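You operate a simulated robot arm through the tools that you are given. There is no shell and no other tool.

Carry out the task below with a simulated two-armed robot. There is one attempt and no reset: what you move stays moved.

JOB
Pick up the orange coil hose with one hand, pass it to the other hand and put it in the 110 bay.

The check looks at the end state, three seconds after you hand in, the way a careful person would. Anything else that was tipped, shoved, dropped, spilled or broken makes it a failure.

ROBOT AND FRAMES
Two 6-joint arms with two-finger parallel grippers on one trunk, on a base that moves. Base frame: it is fixed to the floor where the robot stands at the start and does not move with it; the origin is under the middle of the robot, x ahead of it, y to its left, z up; the surface under the hand at the start is at about z = 800. Readings come in mm, rad, newtons and seconds.
The left shoulder is at the start at [60, 187, 1122], the right one opposite. With the tool pointing down near the work surface each hand reaches from about 220 to 620 mm from the robot's upright axis, wherever it stands, measured 20 degrees to its own side. Places, roughly: 110 bay (16x19 cm) [-3080, 3380, 840]. Payload 1.57 kg a hand.
The TCP of each hand is the grasp point between the finger pads, 30 mm short of the fingertips. In the tool frame z runs along the fingers and y along their closing line. Largest opening 110 mm; finger width 24, thickness 12; the body of the gripper, 48 by 112 mm, starts 78 mm behind the TCP.
Orientation is that of the tool frame in the base frame, as a unit quaternion [x, y, z, w]. With the fingers straight down and closing along the base's y, the tool's x points along the base's -x, its y along +y and its z along -z.

CONTROLS
- The arms move only by the tool move_arm. It takes "left_motion", "right_motion" or both (then of equal length, played together; a hand with none holds still); each is a list that holds one entry, the list of rows, each a list of 7 numbers: the opening, from 0 (shut) to 1 (fully open), then the shift along the tool's x, y, z in cm, then the turn, a rotation vector about the tool's x, y, z in rad. In form: [[[claw, dx, dy, dz, wx, wy, wz], ...]]. A call has 1 to 20 rows; each row is the pose to reach, as a shift and turn from the pose commanded when the call began, along the tool's axes at that moment. A row lasts 0.2 s, in which the tool goes at most 50 mm and 0.15 rad; a call with a longer step from one row to the next is refused whole, and so is a gripper value outside its range. Where a pose cannot be reached the arm comes as near as it can. A force on the tool above 40 N (or 10 N above the force at the start of the call, whichever is more), or a blocked arm, ends the call early, and 0.2 s more pass. Each finger travels about 153 mm/s and halts on what it meets, pressing with about 27 N; the grip force reading is that of the motor and also rises with nothing between the fingers. The clock runs only during rows and for 0.2 s after the last one: add rows that repeat a pose to give the fingers time. The reply holds the time, the measured pose of the TCP, the force on the tool along the base axes, the opening and the grip force, in the units named above and with some noise, with the torque about the TCP (base axes, N m) and any sound that the robot's microphone picked up.
- Cameras (640 x 400 px; columns grow to the right, rows downward): "scene" is now at [14.1, -18.1, 1664]; the picture's right is [-0.25, -0.97, 0.00], its down [-0.81, 0.21, -0.55] and it looks along [0.53, -0.14, -0.83] (base axes); focal length 293 px, centre (320, 200). "left" rides on the left gripper at [70, -16, -141] in its tool frame; the picture's right is [0.23, 0.97, 0.00], its down [-0.86, 0.20, -0.48] and it looks along [-0.47, 0.11, 0.88] (tool axes); focal length 222 px, centre (320, 200). "right" rides on the right gripper at [70, 16, -141] in its tool frame; the picture's right is [-0.23, 0.97, 0.00], its down [-0.86, -0.20, -0.48] and it looks along [-0.47, -0.11, 0.88] (tool axes); focal length 222 px, centre (320, 200). There is no depth. A picture from a camera that has moved, and an enlarged one, comes with that camera's place and axes in the base frame and with its lens. The place of the scene camera against the robot may be out by one fixed shift of up to 12 mm in any direction.
- camera(camera): a new picture of that camera. No time passes.
- move_column(by): slides the trunk up (or, below 0, down) by that many mm; the arms and the scene camera ride with it, the base frame stays. It gives what a move gives, with no picture.
- roll_base(legs): drives the robot by 1 to 6 legs, each [ahead, left, turn to the left] in mm, mm and rad, along the robot's own axes; the way and the turn of a leg run together, so that a leg with both is an arc; at most 1500 mm and 3.142 rad a leg. The arms and the cameras ride along, it lands a little off, and it stops where it bumps. It gives what a move gives.
- head_to(pan, tilt): turns the head with the scene camera to pan (to the left, within 1.501 rad either way) and tilt (down, from -0.506 to 1.204), counted from straight ahead of the robot. It gives what a move gives.
- inspect(camera, box): a new picture of the part [left, top, right, bottom] of that camera's present view, enlarged. No time passes.
- close_job(): hands the job in; it is judged then, once.

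Places have to be worked out from the pictures, the camera data and where the tool is seen. Open the grippers and draw the arms clear of the work before you hand the job in, unless the task says otherwise.

The tools are called after "Call:" by a JSON object that holds its "name" and its "arguments". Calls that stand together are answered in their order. move_arm: Moves the arms, as the interface text tells. Its arguments: {"type":"object","properties":{"left_motion":{"type":"array"},"right_motion":{"type":"array"}},"required":[]} The other tools are called the same way: move_column (by) moves the trunk up or down; roll_base (legs) drives the base; head_to (pan, tilt) turns the head that bears the scene camera; camera (camera) takes a picture; inspect (camera, box) takes an enlarged picture of a part of a camera's view; close_job () hands the job in.

At the start:

```text
time_s: 0.0
left_tool_pos: [493.4, 145.3, 1090.8]
left_tcp_rot: [0.0, 1.0, 0.0, 0.0]
left_ft_force: [-0.1, 0.5, -0.1]
left_torque: [-0.01, 0.0, 0.03]
left_finger_gap: 110.0
left_grasp_force: 0.1
right_tool_pos: [407.2, -313.4, 1097.7]
right_tcp_rot: [0.0, 1.0, 0.001, 0.0]
right_ft_force: [-0.2, 0.3, 0.2]
right_torque: [-0.02, -0.04, 0.0]
right_finger_gap: 110.1
right_grasp_force: 0.0
trunk travel left (down, up): [-750.0, 240.0]
robot x, y, heading: [2.1, -0.8, 0.001]
head pan, tilt (commanded): [-0.257, 0.988]
```

scene: 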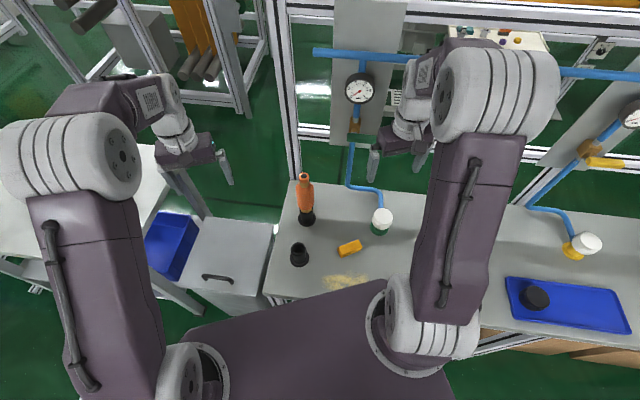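
right: 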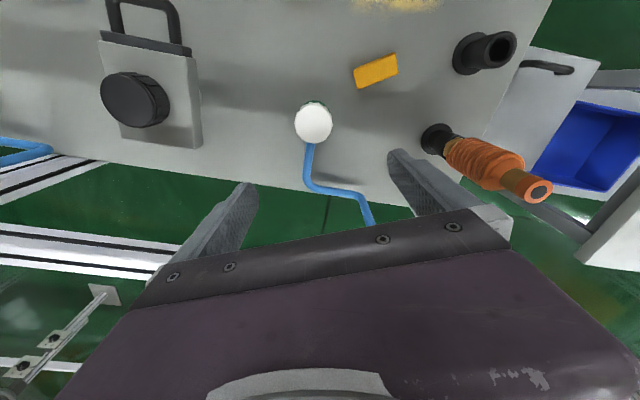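
left: 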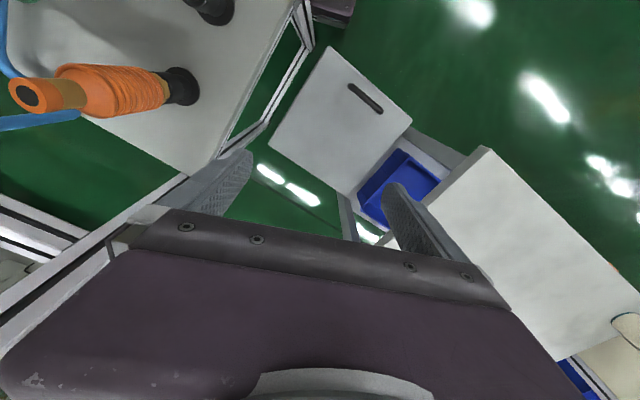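

The orange coil hose seems to stand upright in a black holder on the bench, left of the robot's centre. I enlarge the views to see how it is held and to locate it.

Call:
{"name": "inspect", "arguments": {"camera": "scene", "box": [240, 140, 440, 300]}}

Call:
{"name": "inspect", "arguments": {"camera": "right", "box": [380, 80, 600, 230]}}

Call:
{"name": "inspect", "arguments": {"camera": "left", "box": [0, 0, 240, 150]}}

```text
2.50 times, centred on (340, 220) of scene
camera zoom: at [14.1, -18.1, 1664.0], right [-0.25, -0.97, 0.0], down [-0.81, 0.21, -0.55], along [0.53, -0.14, -0.83], focal length 732 px, centre (270, 150)
```

zoom: 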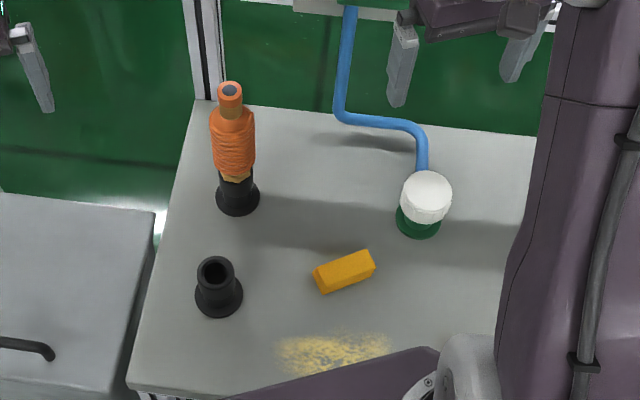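

```text
2.67 times, centred on (490, 155) of right
camera zoom: at [336.3, -297.4, 1239.5], right [0.23, 0.97, 0.0], down [0.86, -0.2, 0.48], along [0.47, -0.11, -0.88], focal length 592 px, centre (-133, 320)
```

zoom: 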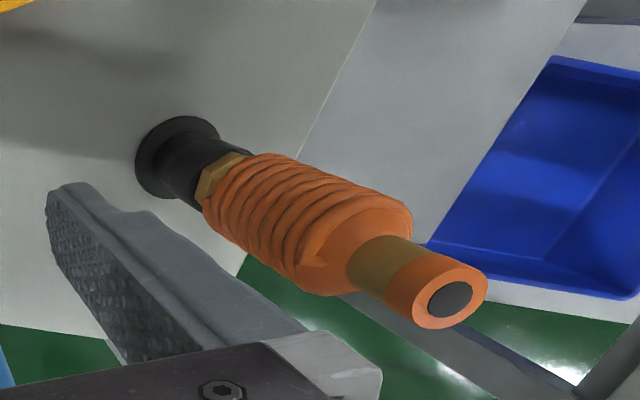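

```text
2.67 times, centred on (120, 75) of left
camera zoom: at [423.4, 131.5, 1231.8], right [-0.23, 0.97, 0.0], down [0.86, 0.2, 0.48], along [0.47, 0.11, -0.88], focal length 592 px, centre (853, 533)
```

zoom: 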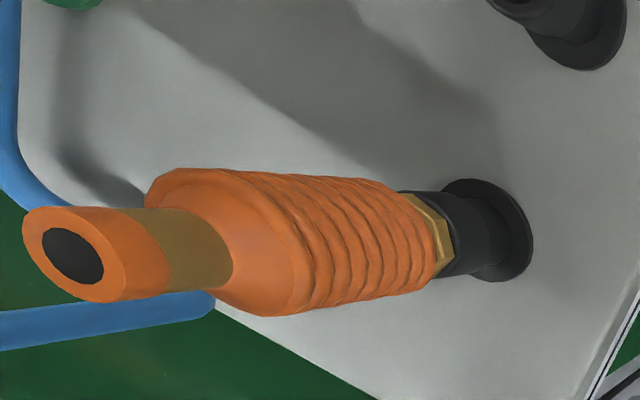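

Triangulating the two hand cameras puts the hose top at about [491, -99, 1030], standing upright in a stand at about [491, -93, 800], with a coil about 50 mm thick and a top neck of about 29 mm. Before I choose a grasp, I turn the head to see the surroundings and the bay.

Call:
{"name": "head_to", "arguments": {"pan": 1.5, "tilt": 0.3}}

Call:
{"name": "camera", "arguments": {"camera": "scene"}}

```text
time_s: 1.8
left_tool_pos: [492.2, 146.8, 1090.4]
left_tcp_rot: [0.0, 1.0, 0.0, 0.0]
left_ft_force: [0.8, -0.8, -0.5]
left_torque: [0.0, 0.04, -0.02]
left_finger_gap: 109.9
left_grasp_force: 0.1
right_tool_pos: [407.5, -313.1, 1096.3]
right_tcp_rot: [0.0, 1.0, 0.0, 0.0]
right_ft_force: [0.0, 0.6, -0.1]
right_torque: [-0.07, 0.0, -0.02]
right_finger_gap: 109.9
right_grasp_force: 0.1
trunk travel left (down, up): [-750.0, 240.0]
robot x, y, heading: [-0.2, -0.7, -0.001]
head pan, tilt (commanded): [1.499, 0.3]
```

```text
taken
camera scene: at [-47.3, 92.9, 1722.6], right [1.0, -0.07, 0.0], down [-0.02, -0.3, -0.96], along [0.07, 0.95, -0.3], focal length 293 px, centre (320, 200)
```

scene: 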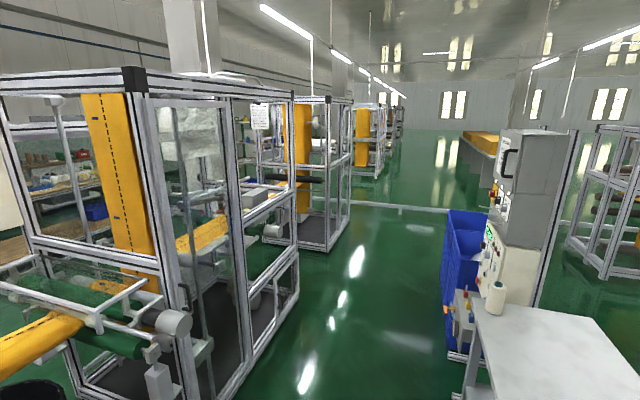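

The bay should project to about column 19, row 193, behind the glazed machine frame. I enlarge that region.

Call:
{"name": "inspect", "arguments": {"camera": "scene", "box": [0, 120, 160, 260]}}

Call:
{"name": "inspect", "arguments": {"camera": "scene", "box": [140, 80, 400, 240]}}

```text
2.86 times, centred on (80, 190) of scene
camera zoom: at [-47.3, 92.9, 1722.6], right [1.0, -0.07, 0.0], down [-0.02, -0.3, -0.96], along [0.07, 0.95, -0.3], focal length 837 px, centre (1006, 229)
```

zoom: 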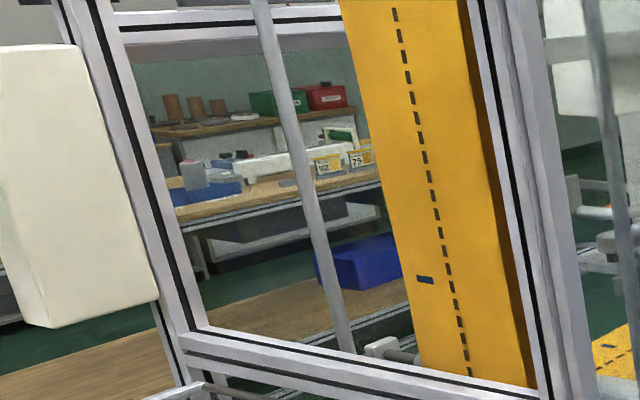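

```text
2.46 times, centred on (270, 160) of scene
camera zoom: at [-47.3, 92.9, 1722.6], right [1.0, -0.07, 0.0], down [-0.02, -0.3, -0.96], along [0.07, 0.95, -0.3], focal length 721 px, centre (443, 298)
```

zoom: 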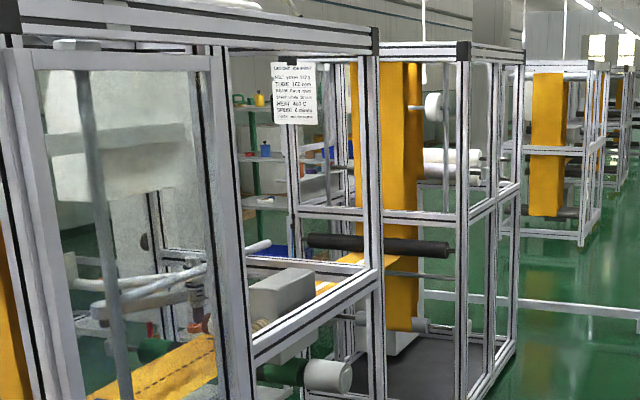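

There is a wooden bench in the distance with numbered white bins ("82", "75"…). I look in the other directions to learn the free floor.

Call:
{"name": "head_to", "arguments": {"pan": -1.5, "tilt": 0.4}}

Call:
{"name": "camera", "arguments": {"camera": "scene"}}

Call:
{"name": "head_to", "arguments": {"pan": 0.75, "tilt": 0.6}}

Call:
{"name": "camera", "arguments": {"camera": "scene"}}

Call:
{"name": "head_to", "arguments": {"pan": -0.2, "tilt": 0.4}}

Call:
{"name": "camera", "arguments": {"camera": "scene"}}

```text
time_s: 4.4
left_tool_pos: [493.1, 146.9, 1090.6]
left_tcp_rot: [0.001, 1.0, 0.0, 0.0]
left_ft_force: [-0.2, 0.5, -0.1]
left_torque: [-0.01, 0.03, -0.01]
left_finger_gap: 109.7
left_grasp_force: 0.0
right_tool_pos: [406.6, -313.8, 1097.1]
right_tcp_rot: [0.0, 1.0, 0.0, 0.0]
right_ft_force: [0.3, -0.2, -0.5]
right_torque: [0.01, 0.0, -0.02]
right_finger_gap: 109.9
right_grasp_force: 0.1
trunk travel left (down, up): [-750.0, 240.0]
robot x, y, heading: [-0.0, -2.7, -0.001]
head pan, tilt (commanded): [-1.499, 0.4]
```

```text
taken
camera scene: at [-47.4, -92.6, 1713.4], right [-1.0, -0.07, 0.0], down [-0.03, 0.39, -0.92], along [0.07, -0.92, -0.39], focal length 293 px, centre (320, 200)
```

scene: 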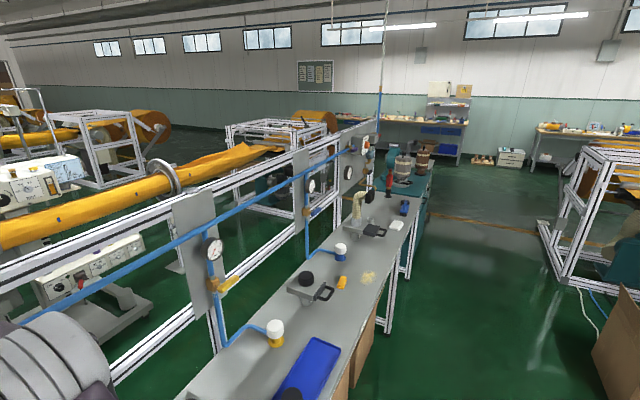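

```text
time_s: 6.5
left_tool_pos: [493.6, 145.8, 1091.4]
left_tcp_rot: [0.0, 1.0, 0.0, 0.0]
left_ft_force: [-0.3, 0.7, 0.3]
left_torque: [0.01, 0.01, 0.01]
left_finger_gap: 110.2
left_grasp_force: 0.0
right_tool_pos: [408.0, -312.0, 1096.9]
right_tcp_rot: [0.0, 1.0, 0.0, 0.0]
right_ft_force: [0.0, 0.2, -0.6]
right_torque: [0.0, 0.02, 0.03]
right_finger_gap: 110.0
right_grasp_force: 0.1
trunk travel left (down, up): [-750.0, 240.0]
robot x, y, heading: [1.7, -0.8, 0.002]
head pan, tilt (commanded): [0.75, 0.6]
```

```text
taken
camera scene: at [10.7, 60.0, 1695.1], right [0.68, -0.73, 0.0], down [-0.41, -0.39, -0.83], along [0.6, 0.56, -0.56], focal length 293 px, centre (320, 200)
```

scene: 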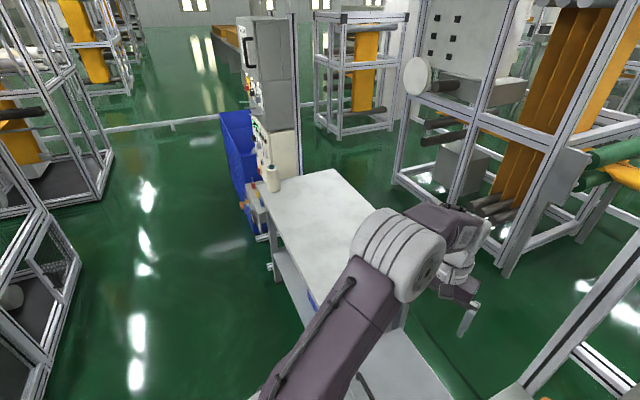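

```text
time_s: 7.7
left_tool_pos: [494.0, 146.9, 1090.5]
left_tcp_rot: [0.0, 1.0, 0.0, 0.0]
left_ft_force: [-0.4, 1.2, 0.8]
left_torque: [0.0, 0.01, -0.01]
left_finger_gap: 110.3
left_grasp_force: 0.1
right_tool_pos: [407.6, -311.6, 1096.4]
right_tcp_rot: [-0.001, 1.0, 0.0, -0.001]
right_ft_force: [0.0, 0.7, -0.8]
right_torque: [0.0, -0.02, -0.01]
right_finger_gap: 110.2
right_grasp_force: 0.0
trunk travel left (down, up): [-750.0, 240.0]
robot x, y, heading: [-1.1, -2.9, -0.003]
head pan, tilt (commanded): [-0.201, 0.4]
```

```text
taken
camera scene: at [36.8, -18.6, 1713.3], right [-0.2, -0.98, 0.0], down [-0.38, 0.08, -0.92], along [0.9, -0.18, -0.39], focal length 293 px, centre (320, 200)
```

scene: 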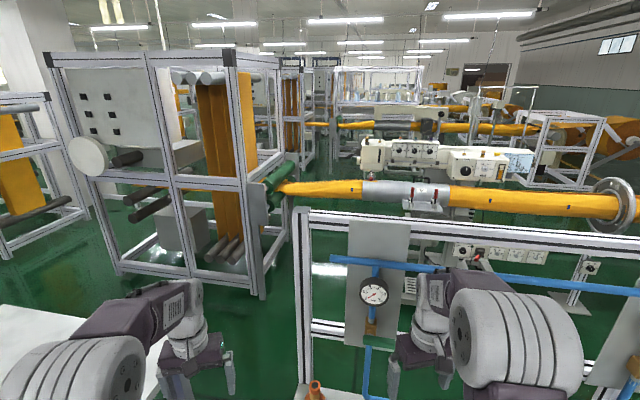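

The numbered bench lies behind the machine row, around [-3000, 3300]. The grasp depends on what the bay looks like, so I back off a little and turn left to see behind me before touching anything.

Call:
{"name": "roll_base", "arguments": {"legs": [[-350, 0, 0], [0, 0, 1.2]]}}

Call:
{"name": "head_to", "arguments": {"pan": 1.1, "tilt": 0.3}}

Call:
{"name": "camera", "arguments": {"camera": "scene"}}

```text
time_s: 13.0
left_tool_pos: [-310.4, 512.9, 1091.1]
left_tcp_rot: [-0.566, 0.824, 0.0, 0.0]
left_ft_force: [-0.7, -0.2, 0.1]
left_torque: [-0.03, 0.01, 0.01]
left_finger_gap: 110.1
left_grasp_force: 0.1
right_tool_pos: [88.6, 267.6, 1096.9]
right_tcp_rot: [-0.565, 0.825, -0.001, 0.0]
right_ft_force: [-0.5, -0.2, 0.3]
right_torque: [0.01, -0.01, 0.01]
right_finger_gap: 109.9
right_grasp_force: 0.2
trunk travel left (down, up): [-750.0, 240.0]
robot x, y, heading: [-353.0, 1.2, 1.2]
head pan, tilt (commanded): [-0.201, 0.4]
```

```text
time_s: 14.4
left_tool_pos: [-307.6, 514.1, 1090.4]
left_tcp_rot: [-0.566, 0.824, 0.0, 0.0]
left_ft_force: [-1.0, -0.3, -0.2]
left_torque: [-0.01, 0.0, -0.02]
left_finger_gap: 109.8
left_grasp_force: 0.1
right_tool_pos: [89.2, 268.3, 1097.1]
right_tcp_rot: [-0.566, 0.824, 0.001, 0.0]
right_ft_force: [-0.3, -1.3, -0.3]
right_torque: [0.02, -0.01, 0.04]
right_finger_gap: 110.0
right_grasp_force: 0.0
trunk travel left (down, up): [-750.0, 240.0]
robot x, y, heading: [-350.7, -0.0, 1.201]
head pan, tilt (commanded): [1.1, 0.3]
```

```text
taken
camera scene: at [-427.5, 13.7, 1722.6], right [0.74, 0.67, 0.0], down [0.2, -0.22, -0.96], along [-0.64, 0.71, -0.3], focal length 293 px, centre (320, 200)
```

scene: 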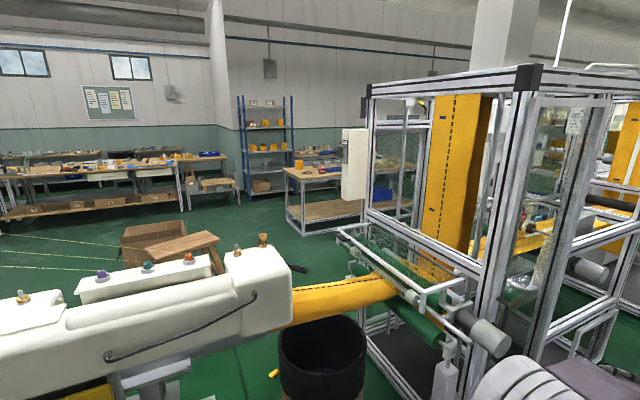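

The bay should be at about column 340, row 171 here. I enlarge around it and also look further to the left for a free route.

Call:
{"name": "inspect", "arguments": {"camera": "scene", "box": [270, 130, 430, 230]}}

Call:
{"name": "head_to", "arguments": {"pan": 1.5, "tilt": 0.5}}

Call:
{"name": "camera", "arguments": {"camera": "scene"}}

Call:
{"name": "head_to", "arguments": {"pan": 0.3, "tilt": 0.5}}

Call:
{"name": "camera", "arguments": {"camera": "scene"}}

```text
4.00 times, centred on (350, 180) of scene
camera zoom: at [-427.5, 13.7, 1722.6], right [0.74, 0.67, 0.0], down [0.2, -0.22, -0.96], along [-0.64, 0.71, -0.3], focal length 1172 px, centre (200, 280)
```

zoom: 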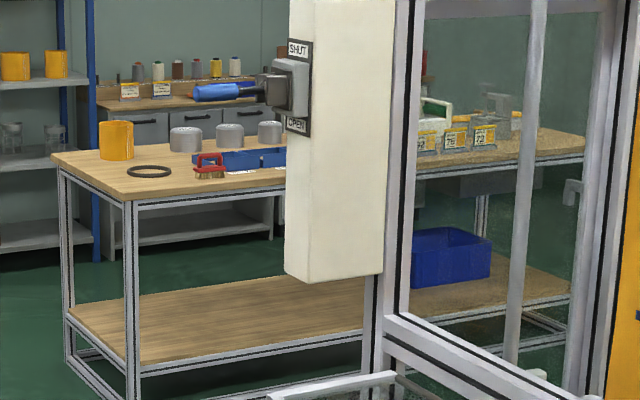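

```text
time_s: 15.3
left_tool_pos: [-308.7, 513.4, 1090.6]
left_tcp_rot: [-0.565, 0.825, 0.001, 0.0]
left_ft_force: [-0.3, 1.1, 0.2]
left_torque: [-0.02, 0.01, -0.02]
left_finger_gap: 110.1
left_grasp_force: 0.1
right_tool_pos: [88.8, 267.9, 1096.9]
right_tcp_rot: [-0.566, 0.825, 0.0, 0.0]
right_ft_force: [-0.1, 0.0, -0.3]
right_torque: [-0.01, 0.0, -0.02]
right_finger_gap: 110.1
right_grasp_force: 0.1
trunk travel left (down, up): [-750.0, 240.0]
robot x, y, heading: [-350.5, -3.6, 1.198]
head pan, tilt (commanded): [1.499, 0.499]
```

```text
taken
camera scene: at [-447.4, -17.0, 1704.3], right [0.43, 0.9, 0.0], down [0.43, -0.2, -0.88], along [-0.79, 0.37, -0.48], focal length 293 px, centre (320, 200)
```

scene: 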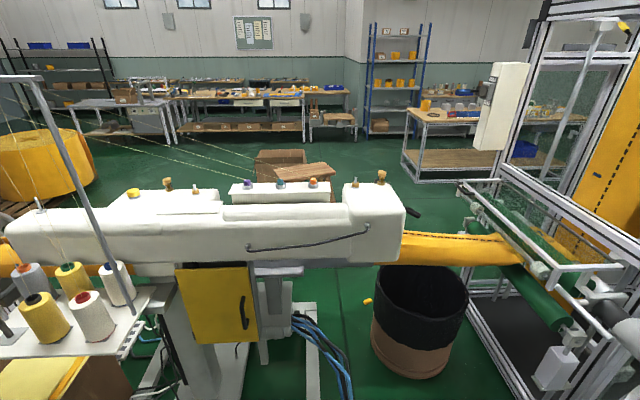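

```text
time_s: 16.7
left_tool_pos: [-309.5, 514.7, 1091.3]
left_tcp_rot: [-0.566, 0.824, 0.0, -0.001]
left_ft_force: [0.0, -0.2, -0.2]
left_torque: [0.03, -0.04, 0.04]
left_finger_gap: 110.1
left_grasp_force: 0.0
right_tool_pos: [88.4, 268.2, 1097.5]
right_tcp_rot: [-0.566, 0.825, 0.0, 0.0]
right_ft_force: [-0.4, -0.8, 0.7]
right_torque: [-0.02, 0.01, -0.01]
right_finger_gap: 110.0
right_grasp_force: 0.0
trunk travel left (down, up): [-750.0, 240.0]
robot x, y, heading: [-350.4, 2.1, 1.207]
head pan, tilt (commanded): [0.3, 0.499]
```

```text
taken
camera scene: at [-359.1, 35.0, 1704.2], right [1.0, -0.07, 0.0], down [-0.03, -0.48, -0.88], along [0.06, 0.88, -0.48], focal length 293 px, centre (320, 200)
```

scene: 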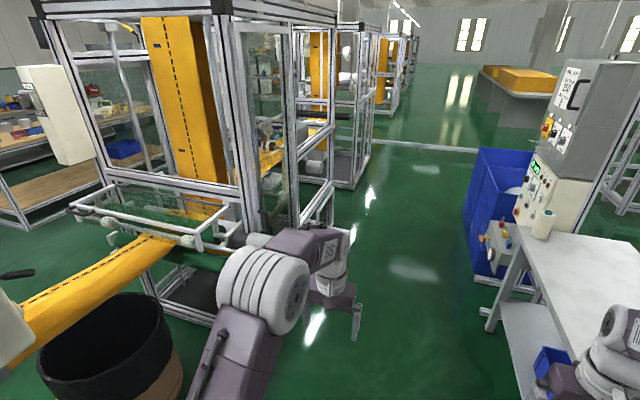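

The bench with numbered bins (82, 75/76, 22…) is beyond a machine line that crosses behind me. I turn further left to find where that line ends and whether a route exists.

Call:
{"name": "roll_base", "arguments": {"legs": [[0, 0, 1.5]]}}

Call:
{"name": "head_to", "arguments": {"pan": 0.8, "tilt": 0.4}}

Call:
{"name": "camera", "arguments": {"camera": "scene"}}

Call:
{"name": "head_to", "arguments": {"pan": 0.0, "tilt": 0.4}}

Call:
{"name": "camera", "arguments": {"camera": "scene"}}

```text
time_s: 20.9
left_tool_pos: [-861.3, 57.7, 1092.0]
left_tcp_rot: [0.98, -0.199, 0.0, 0.0]
left_ft_force: [-0.7, -0.3, -0.9]
left_torque: [-0.01, 0.02, 0.01]
left_finger_gap: 110.2
left_grasp_force: 0.0
right_tool_pos: [-602.1, 447.7, 1096.4]
right_tcp_rot: [0.98, -0.199, 0.0, 0.0]
right_ft_force: [-0.4, -0.1, 0.4]
right_torque: [0.01, -0.02, -0.01]
right_finger_gap: 110.0
right_grasp_force: 0.0
trunk travel left (down, up): [-750.0, 240.0]
robot x, y, heading: [-350.0, 1.4, 2.741]
head pan, tilt (commanded): [0.3, 0.499]
```

```text
time_s: 21.8
left_tool_pos: [-861.5, 58.2, 1090.9]
left_tcp_rot: [0.98, -0.198, 0.0, 0.0]
left_ft_force: [1.2, -0.4, 0.1]
left_torque: [-0.01, 0.02, 0.04]
left_finger_gap: 110.1
left_grasp_force: 0.1
right_tool_pos: [-603.0, 447.1, 1097.8]
right_tcp_rot: [0.98, -0.2, 0.001, 0.0]
right_ft_force: [0.2, 0.3, -0.1]
right_torque: [-0.03, 0.03, 0.0]
right_finger_gap: 110.2
right_grasp_force: 0.0
trunk travel left (down, up): [-750.0, 240.0]
robot x, y, heading: [-352.8, 3.1, 2.736]
head pan, tilt (commanded): [0.799, 0.4]
```

```text
taken
camera scene: at [-374.0, -59.0, 1713.3], right [-0.39, 0.92, 0.0], down [0.36, 0.15, -0.92], along [-0.85, -0.36, -0.39], focal length 293 px, centre (320, 200)
```

scene: 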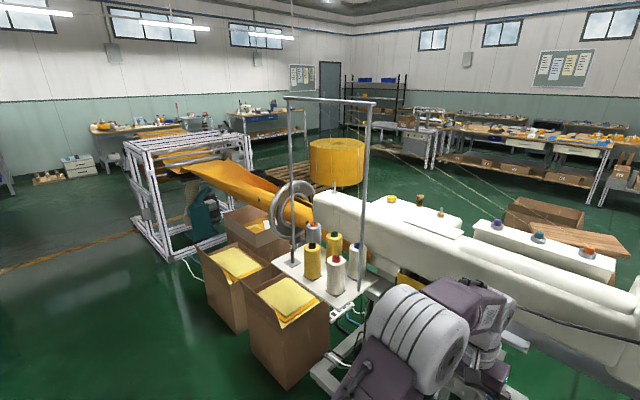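

```text
time_s: 22.9
left_tool_pos: [-860.8, 57.9, 1091.7]
left_tcp_rot: [0.98, -0.2, 0.0, 0.0]
left_ft_force: [0.7, 0.2, 0.9]
left_torque: [-0.03, -0.01, -0.03]
left_finger_gap: 110.0
left_grasp_force: 0.1
right_tool_pos: [-603.3, 447.1, 1097.5]
right_tcp_rot: [0.98, -0.2, 0.0, -0.001]
right_ft_force: [-1.0, -0.8, 0.3]
right_torque: [0.01, 0.0, 0.03]
right_finger_gap: 110.1
right_grasp_force: 0.0
trunk travel left (down, up): [-750.0, 240.0]
robot x, y, heading: [-346.7, -4.0, 2.737]
head pan, tilt (commanded): [0.0, 0.4]
```

```text
taken
camera scene: at [-373.9, 12.8, 1713.3], right [0.39, 0.92, 0.0], down [0.36, -0.15, -0.92], along [-0.85, 0.36, -0.39], focal length 293 px, centre (320, 200)
```

scene: 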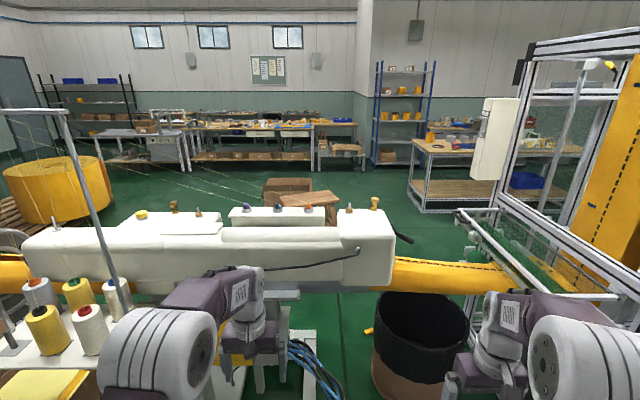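

The line ends at a white frame around [-2300, -3000], so a route around that end looks possible. The white panel just hides the bay from here, so I shift about half a metre sideways and zoom on the bay from afar.

Call:
{"name": "roll_base", "arguments": {"legs": [[-150, 500, 0]]}}

Call:
{"name": "head_to", "arguments": {"pan": -0.45, "tilt": 0.25}}

Call:
{"name": "camera", "arguments": {"camera": "scene"}}

```text
time_s: 26.0
left_tool_pos: [-916.2, -459.8, 1090.6]
left_tcp_rot: [0.98, -0.2, 0.0, 0.0]
left_ft_force: [0.6, 0.1, 0.5]
left_torque: [0.02, -0.01, -0.01]
left_finger_gap: 110.0
left_grasp_force: 0.1
right_tool_pos: [-656.3, -71.0, 1097.2]
right_tcp_rot: [0.98, -0.2, 0.0, 0.0]
right_ft_force: [-0.9, 0.1, -0.6]
right_torque: [-0.04, -0.01, 0.02]
right_finger_gap: 110.0
right_grasp_force: 0.0
trunk travel left (down, up): [-750.0, 240.0]
robot x, y, heading: [-400.8, -518.8, 2.739]
head pan, tilt (commanded): [0.0, 0.4]
```

```text
time_s: 26.9
left_tool_pos: [-915.7, -458.7, 1090.8]
left_tcp_rot: [0.98, -0.2, 0.0, -0.001]
left_ft_force: [0.3, -0.9, 0.1]
left_torque: [-0.03, 0.03, 0.01]
left_finger_gap: 109.9
left_grasp_force: 0.0
right_tool_pos: [-657.3, -71.2, 1097.5]
right_tcp_rot: [0.98, -0.2, 0.0, 0.0]
right_ft_force: [0.8, -0.2, -1.3]
right_torque: [-0.02, -0.01, 0.04]
right_finger_gap: 110.0
right_grasp_force: 0.1
trunk travel left (down, up): [-750.0, 240.0]
robot x, y, heading: [-406.5, -517.7, 2.739]
head pan, tilt (commanded): [-0.45, 0.25]
```

```text
taken
camera scene: at [-404.7, -471.9, 1727.3], right [0.75, 0.66, 0.0], down [0.16, -0.19, -0.97], along [-0.64, 0.73, -0.25], focal length 293 px, centre (320, 200)
```

scene: 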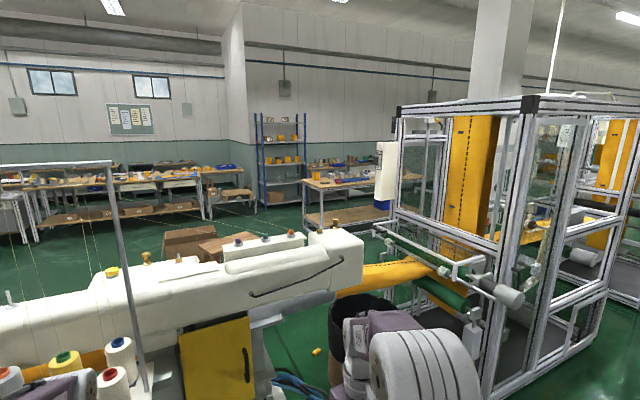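

Now the bay's place projects to about column 352, row 182, left of the white panel and in view. I zoom strongly there.

Call:
{"name": "inspect", "arguments": {"camera": "scene", "box": [330, 165, 394, 205]}}

Call:
{"name": "inspect", "arguments": {"camera": "scene", "box": [295, 155, 423, 235]}}

```text
10.00 times, centred on (362, 185) of scene
camera zoom: at [-404.7, -471.9, 1727.3], right [0.75, 0.66, 0.0], down [0.16, -0.19, -0.97], along [-0.64, 0.73, -0.25], focal length 2930 px, centre (-100, 350)
```

zoom: 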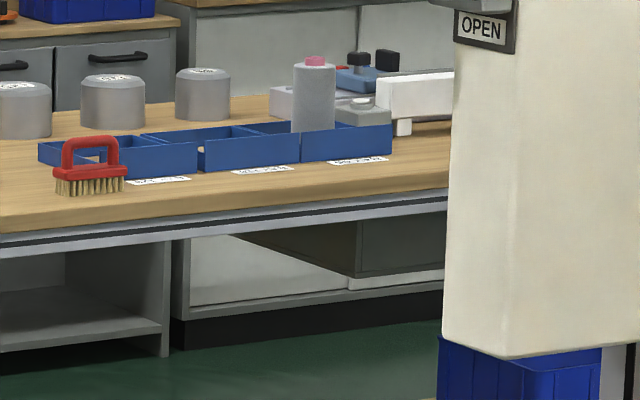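

```text
5.00 times, centred on (359, 195) of scene
camera zoom: at [-404.7, -471.9, 1727.3], right [0.75, 0.66, 0.0], down [0.16, -0.19, -0.97], along [-0.64, 0.73, -0.25], focal length 1465 px, centre (125, 225)
```

zoom: 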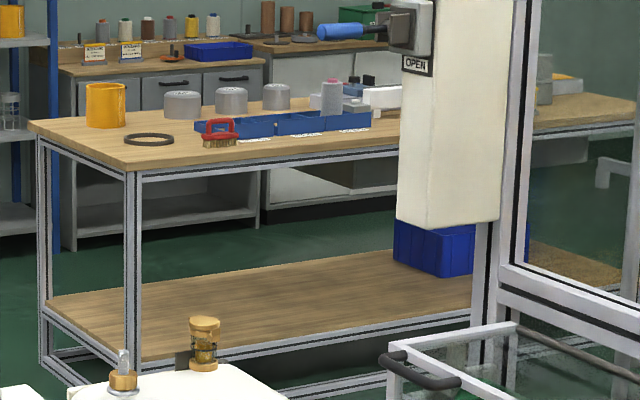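

Three blue open bays stand side by side, each with a white label on the bench in front of it. I zoom in further to read the labels.

Call:
{"name": "inspect", "arguments": {"camera": "scene", "box": [340, 176, 372, 188]}}

Call:
{"name": "inspect", "arguments": {"camera": "scene", "box": [343, 181, 351, 186]}}

Call:
{"name": "inspect", "arguments": {"camera": "scene", "box": [352, 179.5, 360, 184.5]}}

Call:
{"name": "inspect", "arguments": {"camera": "scene", "box": [362, 178.5, 370, 183.5]}}

```text
16.00 times, centred on (356, 182) of scene
camera zoom: at [-404.7, -471.9, 1727.3], right [0.75, 0.66, 0.0], down [0.16, -0.19, -0.97], along [-0.64, 0.73, -0.25], focal length 4688 px, centre (-256, 488)
```

zoom: 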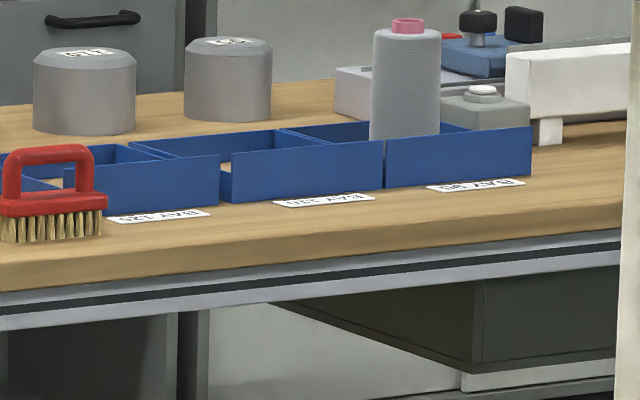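

```text
16.00 times, centred on (347, 184) of scene
camera zoom: at [-404.7, -471.9, 1727.3], right [0.75, 0.66, 0.0], down [0.16, -0.19, -0.97], along [-0.64, 0.73, -0.25], focal length 4688 px, centre (-112, 464)
```

zoom: 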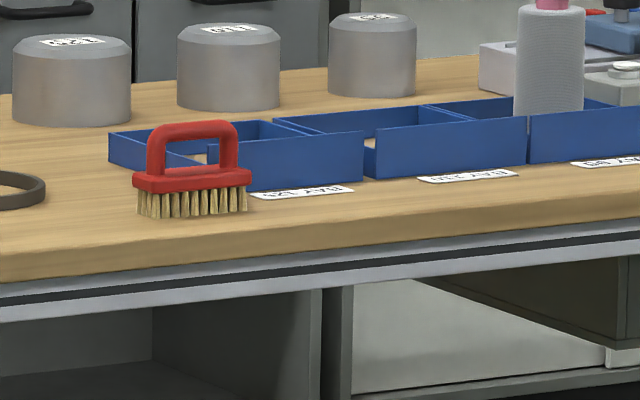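

```text
16.00 times, centred on (356, 182) of scene
camera zoom: at [-404.7, -471.9, 1727.3], right [0.75, 0.66, 0.0], down [0.16, -0.19, -0.97], along [-0.64, 0.73, -0.25], focal length 4688 px, centre (-256, 488)
```

zoom: 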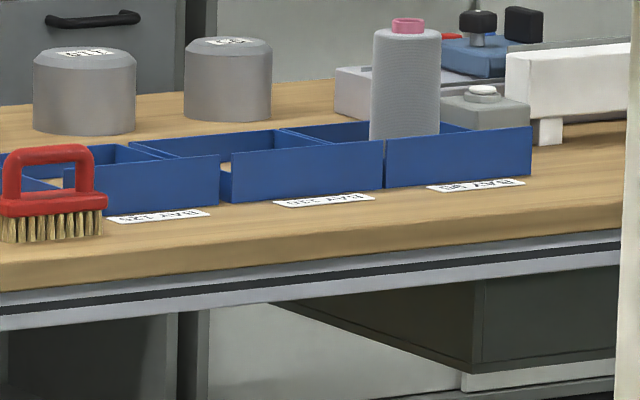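

```text
16.00 times, centred on (366, 181) of scene
camera zoom: at [-404.7, -471.9, 1727.3], right [0.75, 0.66, 0.0], down [0.16, -0.19, -0.97], along [-0.64, 0.73, -0.25], focal length 4688 px, centre (-416, 504)
```

zoom: 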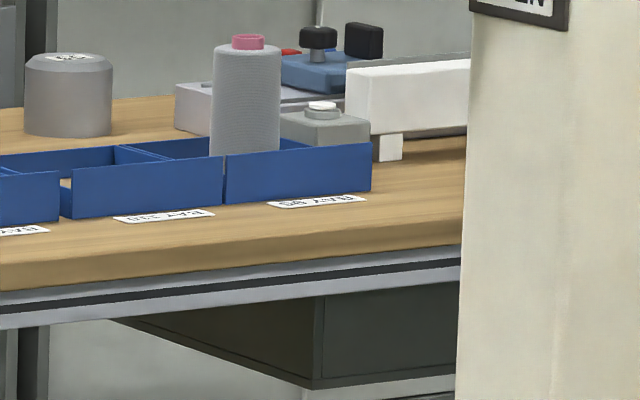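

The labels (upside-down from this side) read BAY 125, BAY 110 and BAY 95 or 85: low-walled open blue bays, with the middle one as my goal. Now I study the far end of the machine line as the possible way round.

Call:
{"name": "head_to", "arguments": {"pan": 1.1, "tilt": 0.35}}

Call:
{"name": "camera", "arguments": {"camera": "scene"}}

Call:
{"name": "inspect", "arguments": {"camera": "scene", "box": [100, 90, 420, 290]}}

Call:
{"name": "inspect", "arguments": {"camera": "scene", "box": [320, 60, 640, 260]}}

```text
time_s: 28.5
left_tool_pos: [-915.5, -460.4, 1090.7]
left_tcp_rot: [0.98, -0.2, 0.0, 0.0]
left_ft_force: [-1.3, -1.0, -0.5]
left_torque: [-0.03, 0.0, -0.05]
left_finger_gap: 109.9
left_grasp_force: 0.0
right_tool_pos: [-657.2, -71.8, 1096.6]
right_tcp_rot: [0.98, -0.2, 0.0, 0.0]
right_ft_force: [0.0, -0.2, 0.8]
right_torque: [0.02, 0.04, -0.01]
right_finger_gap: 110.2
right_grasp_force: 0.0
trunk travel left (down, up): [-750.0, 240.0]
robot x, y, heading: [-404.4, -518.0, 2.74]
head pan, tilt (commanded): [1.1, 0.351]
```

```text
taken
camera scene: at [-414.7, -601.9, 1717.9], right [-0.64, 0.77, 0.0], down [0.26, 0.22, -0.94], along [-0.72, -0.6, -0.34], focal length 293 px, centre (320, 200)
```

scene: 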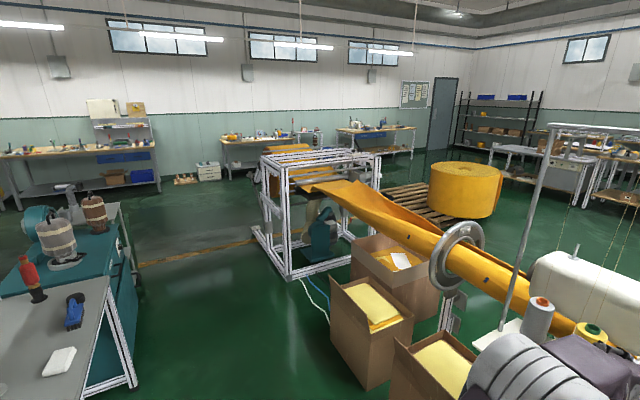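

```text
2.00 times, centred on (260, 190) of scene
camera zoom: at [-414.7, -601.9, 1717.9], right [-0.64, 0.77, 0.0], down [0.26, 0.22, -0.94], along [-0.72, -0.6, -0.34], focal length 586 px, centre (440, 220)
```

zoom: 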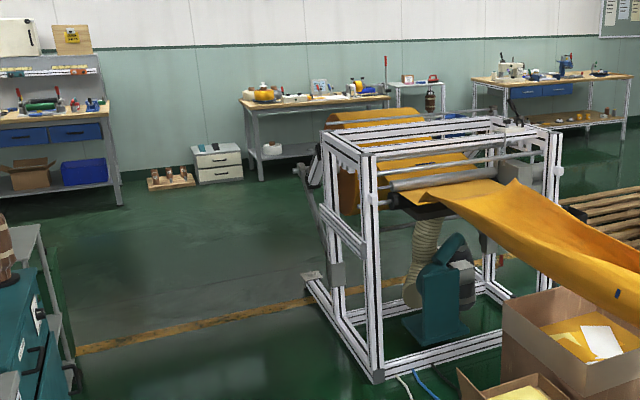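

```text
2.00 times, centred on (480, 160) of scene
camera zoom: at [-414.7, -601.9, 1717.9], right [-0.64, 0.77, 0.0], down [0.26, 0.22, -0.94], along [-0.72, -0.6, -0.34], focal length 586 px, centre (0, 280)
```

zoom: 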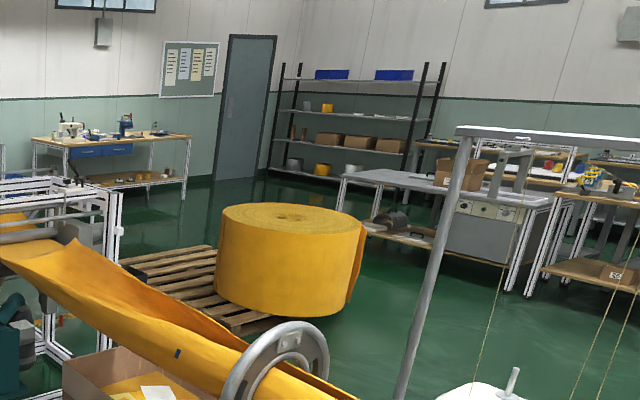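

I have a workable route: along the bench corridor to the far end frame, between that frame and the pallet, then back up to the bay bench. First I return to the bench along the way I came to pick up the hose.

Call:
{"name": "roll_base", "arguments": {"legs": [[153, -498, 0], [0, 0, -2.74]]}}

Call:
{"name": "head_to", "arguments": {"pan": -0.257, "tilt": 0.8}}

Call:
{"name": "camera", "arguments": {"camera": "scene"}}

```text
time_s: 37.9
left_tool_pos: [145.0, 142.2, 1091.1]
left_tcp_rot: [-0.001, 1.0, 0.0, 0.0]
left_ft_force: [-0.3, -0.1, 0.4]
left_torque: [-0.01, -0.04, 0.02]
left_finger_gap: 110.2
left_grasp_force: 0.0
right_tool_pos: [59.5, -316.9, 1096.4]
right_tcp_rot: [-0.001, 1.0, 0.0, -0.001]
right_ft_force: [1.1, -0.1, 0.2]
right_torque: [0.02, 0.02, 0.01]
right_finger_gap: 110.1
right_grasp_force: 0.1
trunk travel left (down, up): [-750.0, 240.0]
robot x, y, heading: [-348.8, -8.0, 0.006]
head pan, tilt (commanded): [1.1, 0.351]
```

```text
time_s: 39.4
left_tool_pos: [145.4, 141.0, 1091.1]
left_tcp_rot: [-0.001, 1.0, 0.0, 0.0]
left_ft_force: [0.2, -0.4, -0.2]
left_torque: [-0.03, 0.0, 0.01]
left_finger_gap: 109.9
left_grasp_force: 0.0
right_tool_pos: [61.0, -317.2, 1096.8]
right_tcp_rot: [-0.001, 1.0, 0.0, 0.0]
right_ft_force: [0.6, 0.3, 0.8]
right_torque: [0.0, -0.01, 0.02]
right_finger_gap: 109.9
right_grasp_force: 0.0
trunk travel left (down, up): [-750.0, 240.0]
robot x, y, heading: [-350.8, -6.3, 0.005]
head pan, tilt (commanded): [-0.257, 0.799]
```

```text
taken
camera scene: at [-324.2, -26.4, 1678.3], right [-0.25, -0.97, 0.0], down [-0.69, 0.18, -0.7], along [0.67, -0.18, -0.72], focal length 293 px, centre (320, 200)
```

scene: 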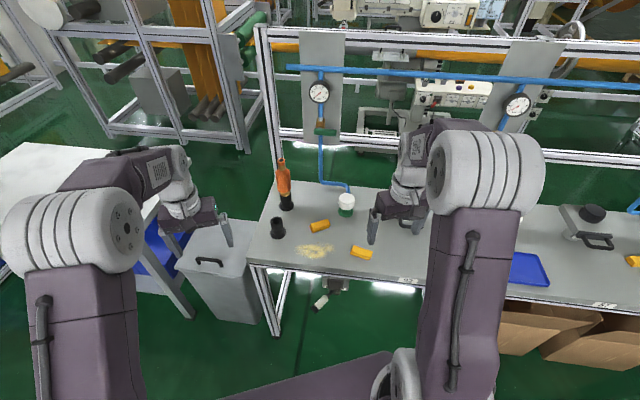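

All is clear; I drive forward to the starting pose next to the bench.

Call:
{"name": "roll_base", "arguments": {"legs": [[350, 5, -0.005]]}}

Call:
{"name": "head_to", "arguments": {"pan": -0.2, "tilt": 0.85}}

Call:
{"name": "inspect", "arguments": {"camera": "right", "box": [380, 80, 600, 230]}}

Call:
{"name": "inspect", "arguments": {"camera": "left", "box": [0, 0, 240, 150]}}

```text
time_s: 41.7
left_tool_pos: [495.3, 142.8, 1091.3]
left_tcp_rot: [0.003, 1.0, 0.0, 0.0]
left_ft_force: [0.1, -0.2, -0.5]
left_torque: [-0.03, 0.02, 0.04]
left_finger_gap: 110.2
left_grasp_force: 0.0
right_tool_pos: [406.6, -315.9, 1098.0]
right_tcp_rot: [0.003, 1.0, -0.001, 0.0]
right_ft_force: [-0.4, 0.6, -0.5]
right_torque: [0.0, 0.01, 0.02]
right_finger_gap: 109.8
right_grasp_force: 0.1
trunk travel left (down, up): [-750.0, 240.0]
robot x, y, heading: [3.3, -2.2, -0.003]
head pan, tilt (commanded): [-0.257, 0.799]
```

```text
time_s: 42.4
left_tool_pos: [496.1, 143.5, 1090.5]
left_tcp_rot: [0.003, 1.0, 0.0, 0.0]
left_ft_force: [-0.4, -0.5, 0.3]
left_torque: [0.03, 0.02, -0.01]
left_finger_gap: 109.9
left_grasp_force: 0.2
right_tool_pos: [407.7, -315.8, 1096.4]
right_tcp_rot: [0.003, 1.0, 0.0, 0.0]
right_ft_force: [0.2, 0.0, 0.4]
right_torque: [0.01, 0.0, -0.03]
right_finger_gap: 110.1
right_grasp_force: 0.1
trunk travel left (down, up): [-750.0, 240.0]
robot x, y, heading: [3.9, -1.4, -0.002]
head pan, tilt (commanded): [-0.201, 0.85]
```

```text
2.67 times, centred on (490, 155) of right
camera zoom: at [337.0, -300.2, 1239.5], right [0.23, 0.97, 0.0], down [0.85, -0.2, 0.48], along [0.47, -0.11, -0.88], focal length 592 px, centre (-133, 320)
```

zoom: 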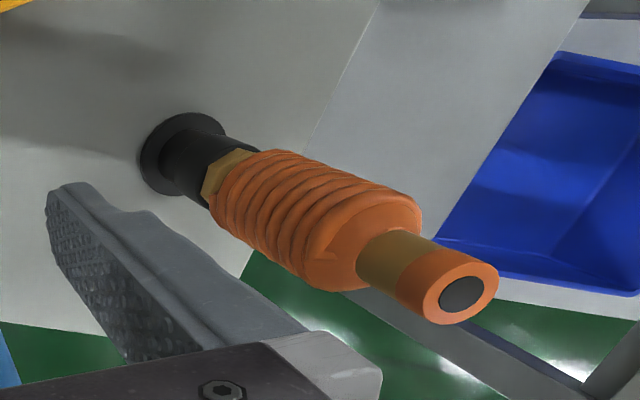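

```text
2.67 times, centred on (120, 75) of left
camera zoom: at [425.9, 128.4, 1231.8], right [-0.22, 0.97, 0.0], down [0.86, 0.2, 0.48], along [0.47, 0.11, -0.88], focal length 592 px, centre (853, 533)
```

zoom: 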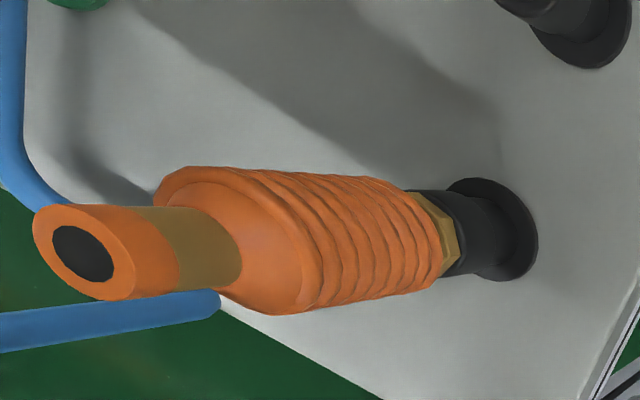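

Both wrist cameras again agree: hose top at about [490.6, -98, 1030.6], axis vertical, neck from about z = 990 to 1030. I move the open right hand above it at z ≈ 1110, staying clear of the top.

Call:
{"name": "move_arm", "arguments": {"right_motion": [[[1, 0, 0, -1.4, 0, 0, 0], [1, -1.7, 4.4, -1.4, 0, 0, 0], [1, -3.3, 8.7, -1.4, 0, 0, 0], [1, -5, 13.1, -1.4, 0, 0, 0], [1, -6.6, 17.4, -1.4, 0, 0, 0], [1, -8.3, 21.7, -1.4, 0, 0, 0], [1, -8.3, 21.7, -1.4, 0, 0, 0]]]}}

Call:
{"name": "camera", "arguments": {"camera": "right"}}

Call:
{"name": "camera", "arguments": {"camera": "left"}}

Call:
{"name": "camera", "arguments": {"camera": "scene"}}

```text
time_s: 44.0
left_tool_pos: [495.1, 142.6, 1091.4]
left_tcp_rot: [0.003, 1.0, 0.0, 0.0]
left_ft_force: [-0.5, -0.6, -0.8]
left_torque: [0.02, 0.01, 0.01]
left_finger_gap: 109.8
left_grasp_force: 0.1
right_tool_pos: [492.3, -101.1, 1109.8]
right_tcp_rot: [0.002, 1.0, 0.0, 0.0]
right_ft_force: [-0.7, 0.3, -0.2]
right_torque: [0.02, 0.01, -0.02]
right_finger_gap: 110.1
right_grasp_force: 0.0
trunk travel left (down, up): [-750.0, 240.0]
robot x, y, heading: [0.9, 0.3, -0.005]
head pan, tilt (commanded): [-0.201, 0.85]
```

```text
taken
camera right: at [420.4, -85.0, 1251.6], right [0.23, 0.97, 0.0], down [0.85, -0.2, 0.48], along [0.47, -0.11, -0.88], focal length 222 px, centre (320, 200)
```

right: 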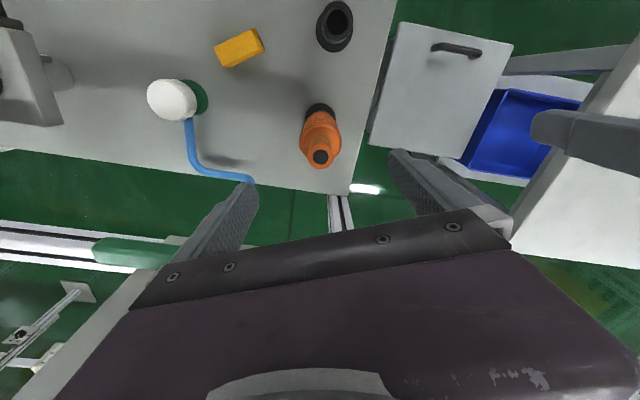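

```text
taken
camera left: at [425.2, 127.6, 1232.1], right [-0.22, 0.97, 0.0], down [0.86, 0.2, 0.48], along [0.47, 0.11, -0.88], focal length 222 px, centre (320, 200)
```

left: 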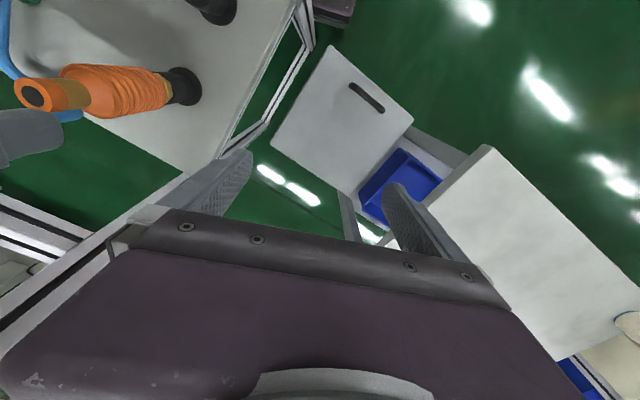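

```text
taken
camera scene: at [23.6, -18.2, 1674.2], right [-0.2, -0.98, 0.0], down [-0.74, 0.15, -0.66], along [0.65, -0.13, -0.75], focal length 293 px, centre (320, 200)
```

scene: 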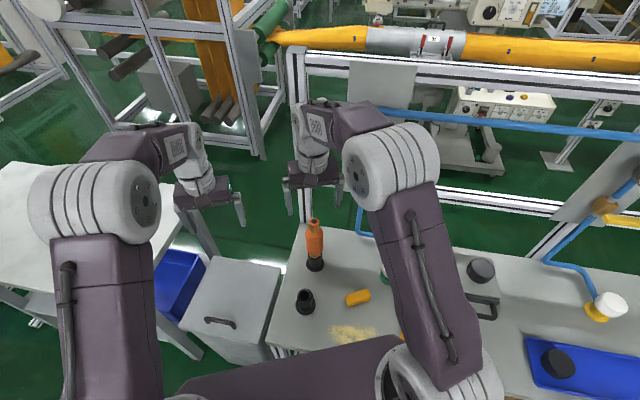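

The right camera also puts the hose top at about [490, -100], right under the open fingers. I descend 90 mm so that the fingertips sit level with the base of the neck, then check before closing.

Call:
{"name": "move_arm", "arguments": {"right_motion": [[[1, 0, 0.1, 2.5, 0, 0, 0], [1, 0.1, 0.1, 5, 0, 0, 0], [1, 0.1, 0.1, 7, 0, 0, 0], [1, 0.1, 0.1, 9, 0, 0, 0], [1, 0.1, 0.1, 9, 0, 0, 0]]]}}

Call:
{"name": "camera", "arguments": {"camera": "right"}}

Call:
{"name": "inspect", "arguments": {"camera": "left", "box": [0, 20, 240, 170]}}

Call:
{"name": "inspect", "arguments": {"camera": "scene", "box": [260, 130, 400, 290]}}

```text
time_s: 45.1
left_tool_pos: [496.2, 142.9, 1090.5]
left_tcp_rot: [0.003, 1.0, 0.001, 0.0]
left_ft_force: [1.0, 0.6, -1.1]
left_torque: [0.02, 0.01, 0.01]
left_finger_gap: 109.9
left_grasp_force: 0.1
right_tool_pos: [489.6, -98.4, 1021.3]
right_tcp_rot: [0.002, 1.0, 0.0, 0.001]
right_ft_force: [-0.1, 0.3, -0.1]
right_torque: [-0.03, -0.02, 0.0]
right_finger_gap: 110.0
right_grasp_force: 0.1
trunk travel left (down, up): [-750.0, 240.0]
robot x, y, heading: [0.8, -1.0, -0.002]
head pan, tilt (commanded): [-0.201, 0.85]
```

```text
taken
camera right: at [418.7, -83.3, 1163.6], right [0.23, 0.97, 0.0], down [0.85, -0.2, 0.48], along [0.47, -0.11, -0.88], focal length 222 px, centre (320, 200)
```

right: 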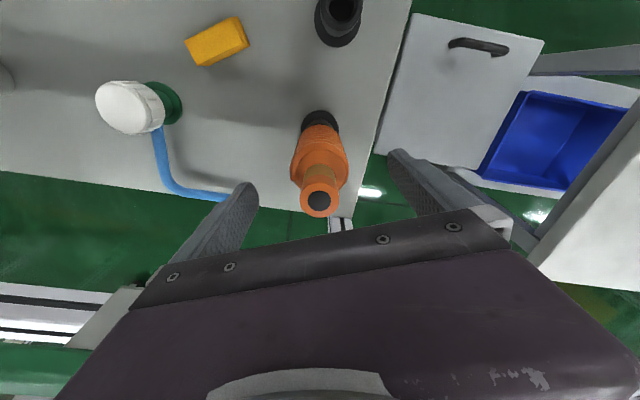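

```text
2.67 times, centred on (120, 95) of left
camera zoom: at [425.4, 128.3, 1231.9], right [-0.22, 0.97, 0.0], down [0.86, 0.2, 0.48], along [0.47, 0.11, -0.88], focal length 592 px, centre (853, 480)
```

zoom: 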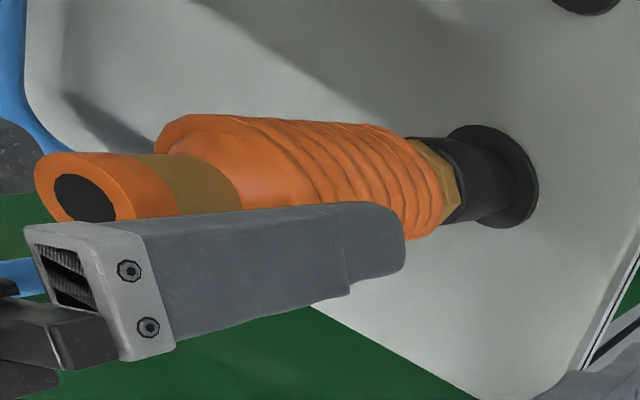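

```text
2.50 times, centred on (330, 210) of scene
camera zoom: at [23.9, -17.2, 1674.2], right [-0.2, -0.98, 0.0], down [-0.74, 0.15, -0.66], along [0.65, -0.13, -0.75], focal length 732 px, centre (295, 175)
```

zoom: 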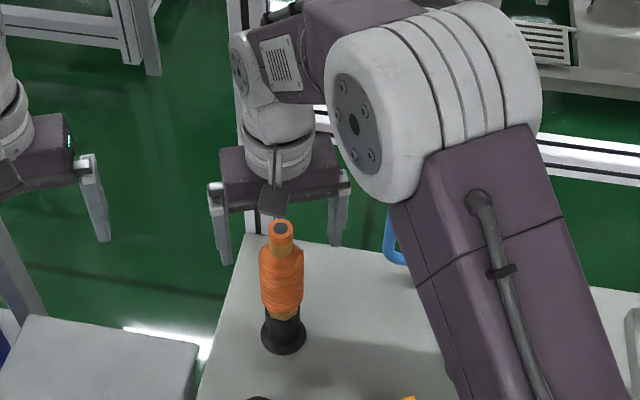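

The hose top sits exactly centred between the fingers (projected at [490, -100]), with TCP at z ≈ 1021 on the neck. I close the right gripper.

Call:
{"name": "move_arm", "arguments": {"right_motion": [[[0.6, 0, -0.1, 0, 0, 0, 0], [0.3, 0, -0.1, 0, 0, 0, 0], [0, 0, -0.1, 0, 0, 0, 0], [0, 0, -0.1, 0, 0, 0, 0], [0, 0, -0.1, 0, 0, 0, 0]]]}}

Call:
{"name": "camera", "arguments": {"camera": "right"}}

Call:
{"name": "inspect", "arguments": {"camera": "left", "box": [0, 20, 240, 170]}}

```text
time_s: 46.4
left_tool_pos: [494.7, 142.4, 1091.6]
left_tcp_rot: [0.003, 1.0, 0.0, 0.0]
left_ft_force: [0.9, 0.3, 0.6]
left_torque: [0.01, -0.02, -0.01]
left_finger_gap: 110.5
left_grasp_force: 0.1
right_tool_pos: [489.3, -99.5, 1021.0]
right_tcp_rot: [0.003, 1.0, 0.001, 0.0]
right_ft_force: [0.6, -0.2, 0.9]
right_torque: [-0.16, 0.0, -0.02]
right_finger_gap: 25.1
right_grasp_force: 27.6
trunk travel left (down, up): [-750.0, 240.0]
robot x, y, heading: [-1.7, -1.9, -0.002]
head pan, tilt (commanded): [-0.201, 0.85]
```

```text
taken
camera right: at [419.2, -83.8, 1163.6], right [0.23, 0.97, 0.0], down [0.85, -0.2, 0.48], along [0.47, -0.11, -0.88], focal length 222 px, centre (320, 200)
```

right: 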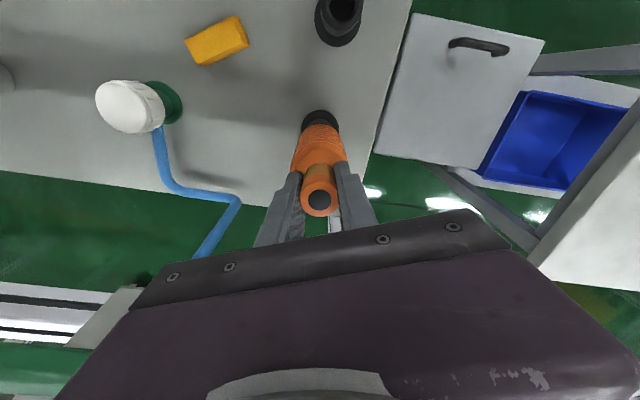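

```text
2.67 times, centred on (120, 95) of left
camera zoom: at [425.7, 128.3, 1231.8], right [-0.22, 0.97, 0.0], down [0.86, 0.2, 0.48], along [0.47, 0.11, -0.88], focal length 592 px, centre (853, 480)
```

zoom: 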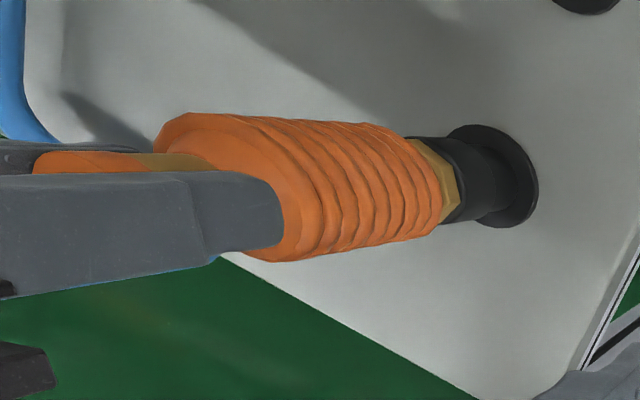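

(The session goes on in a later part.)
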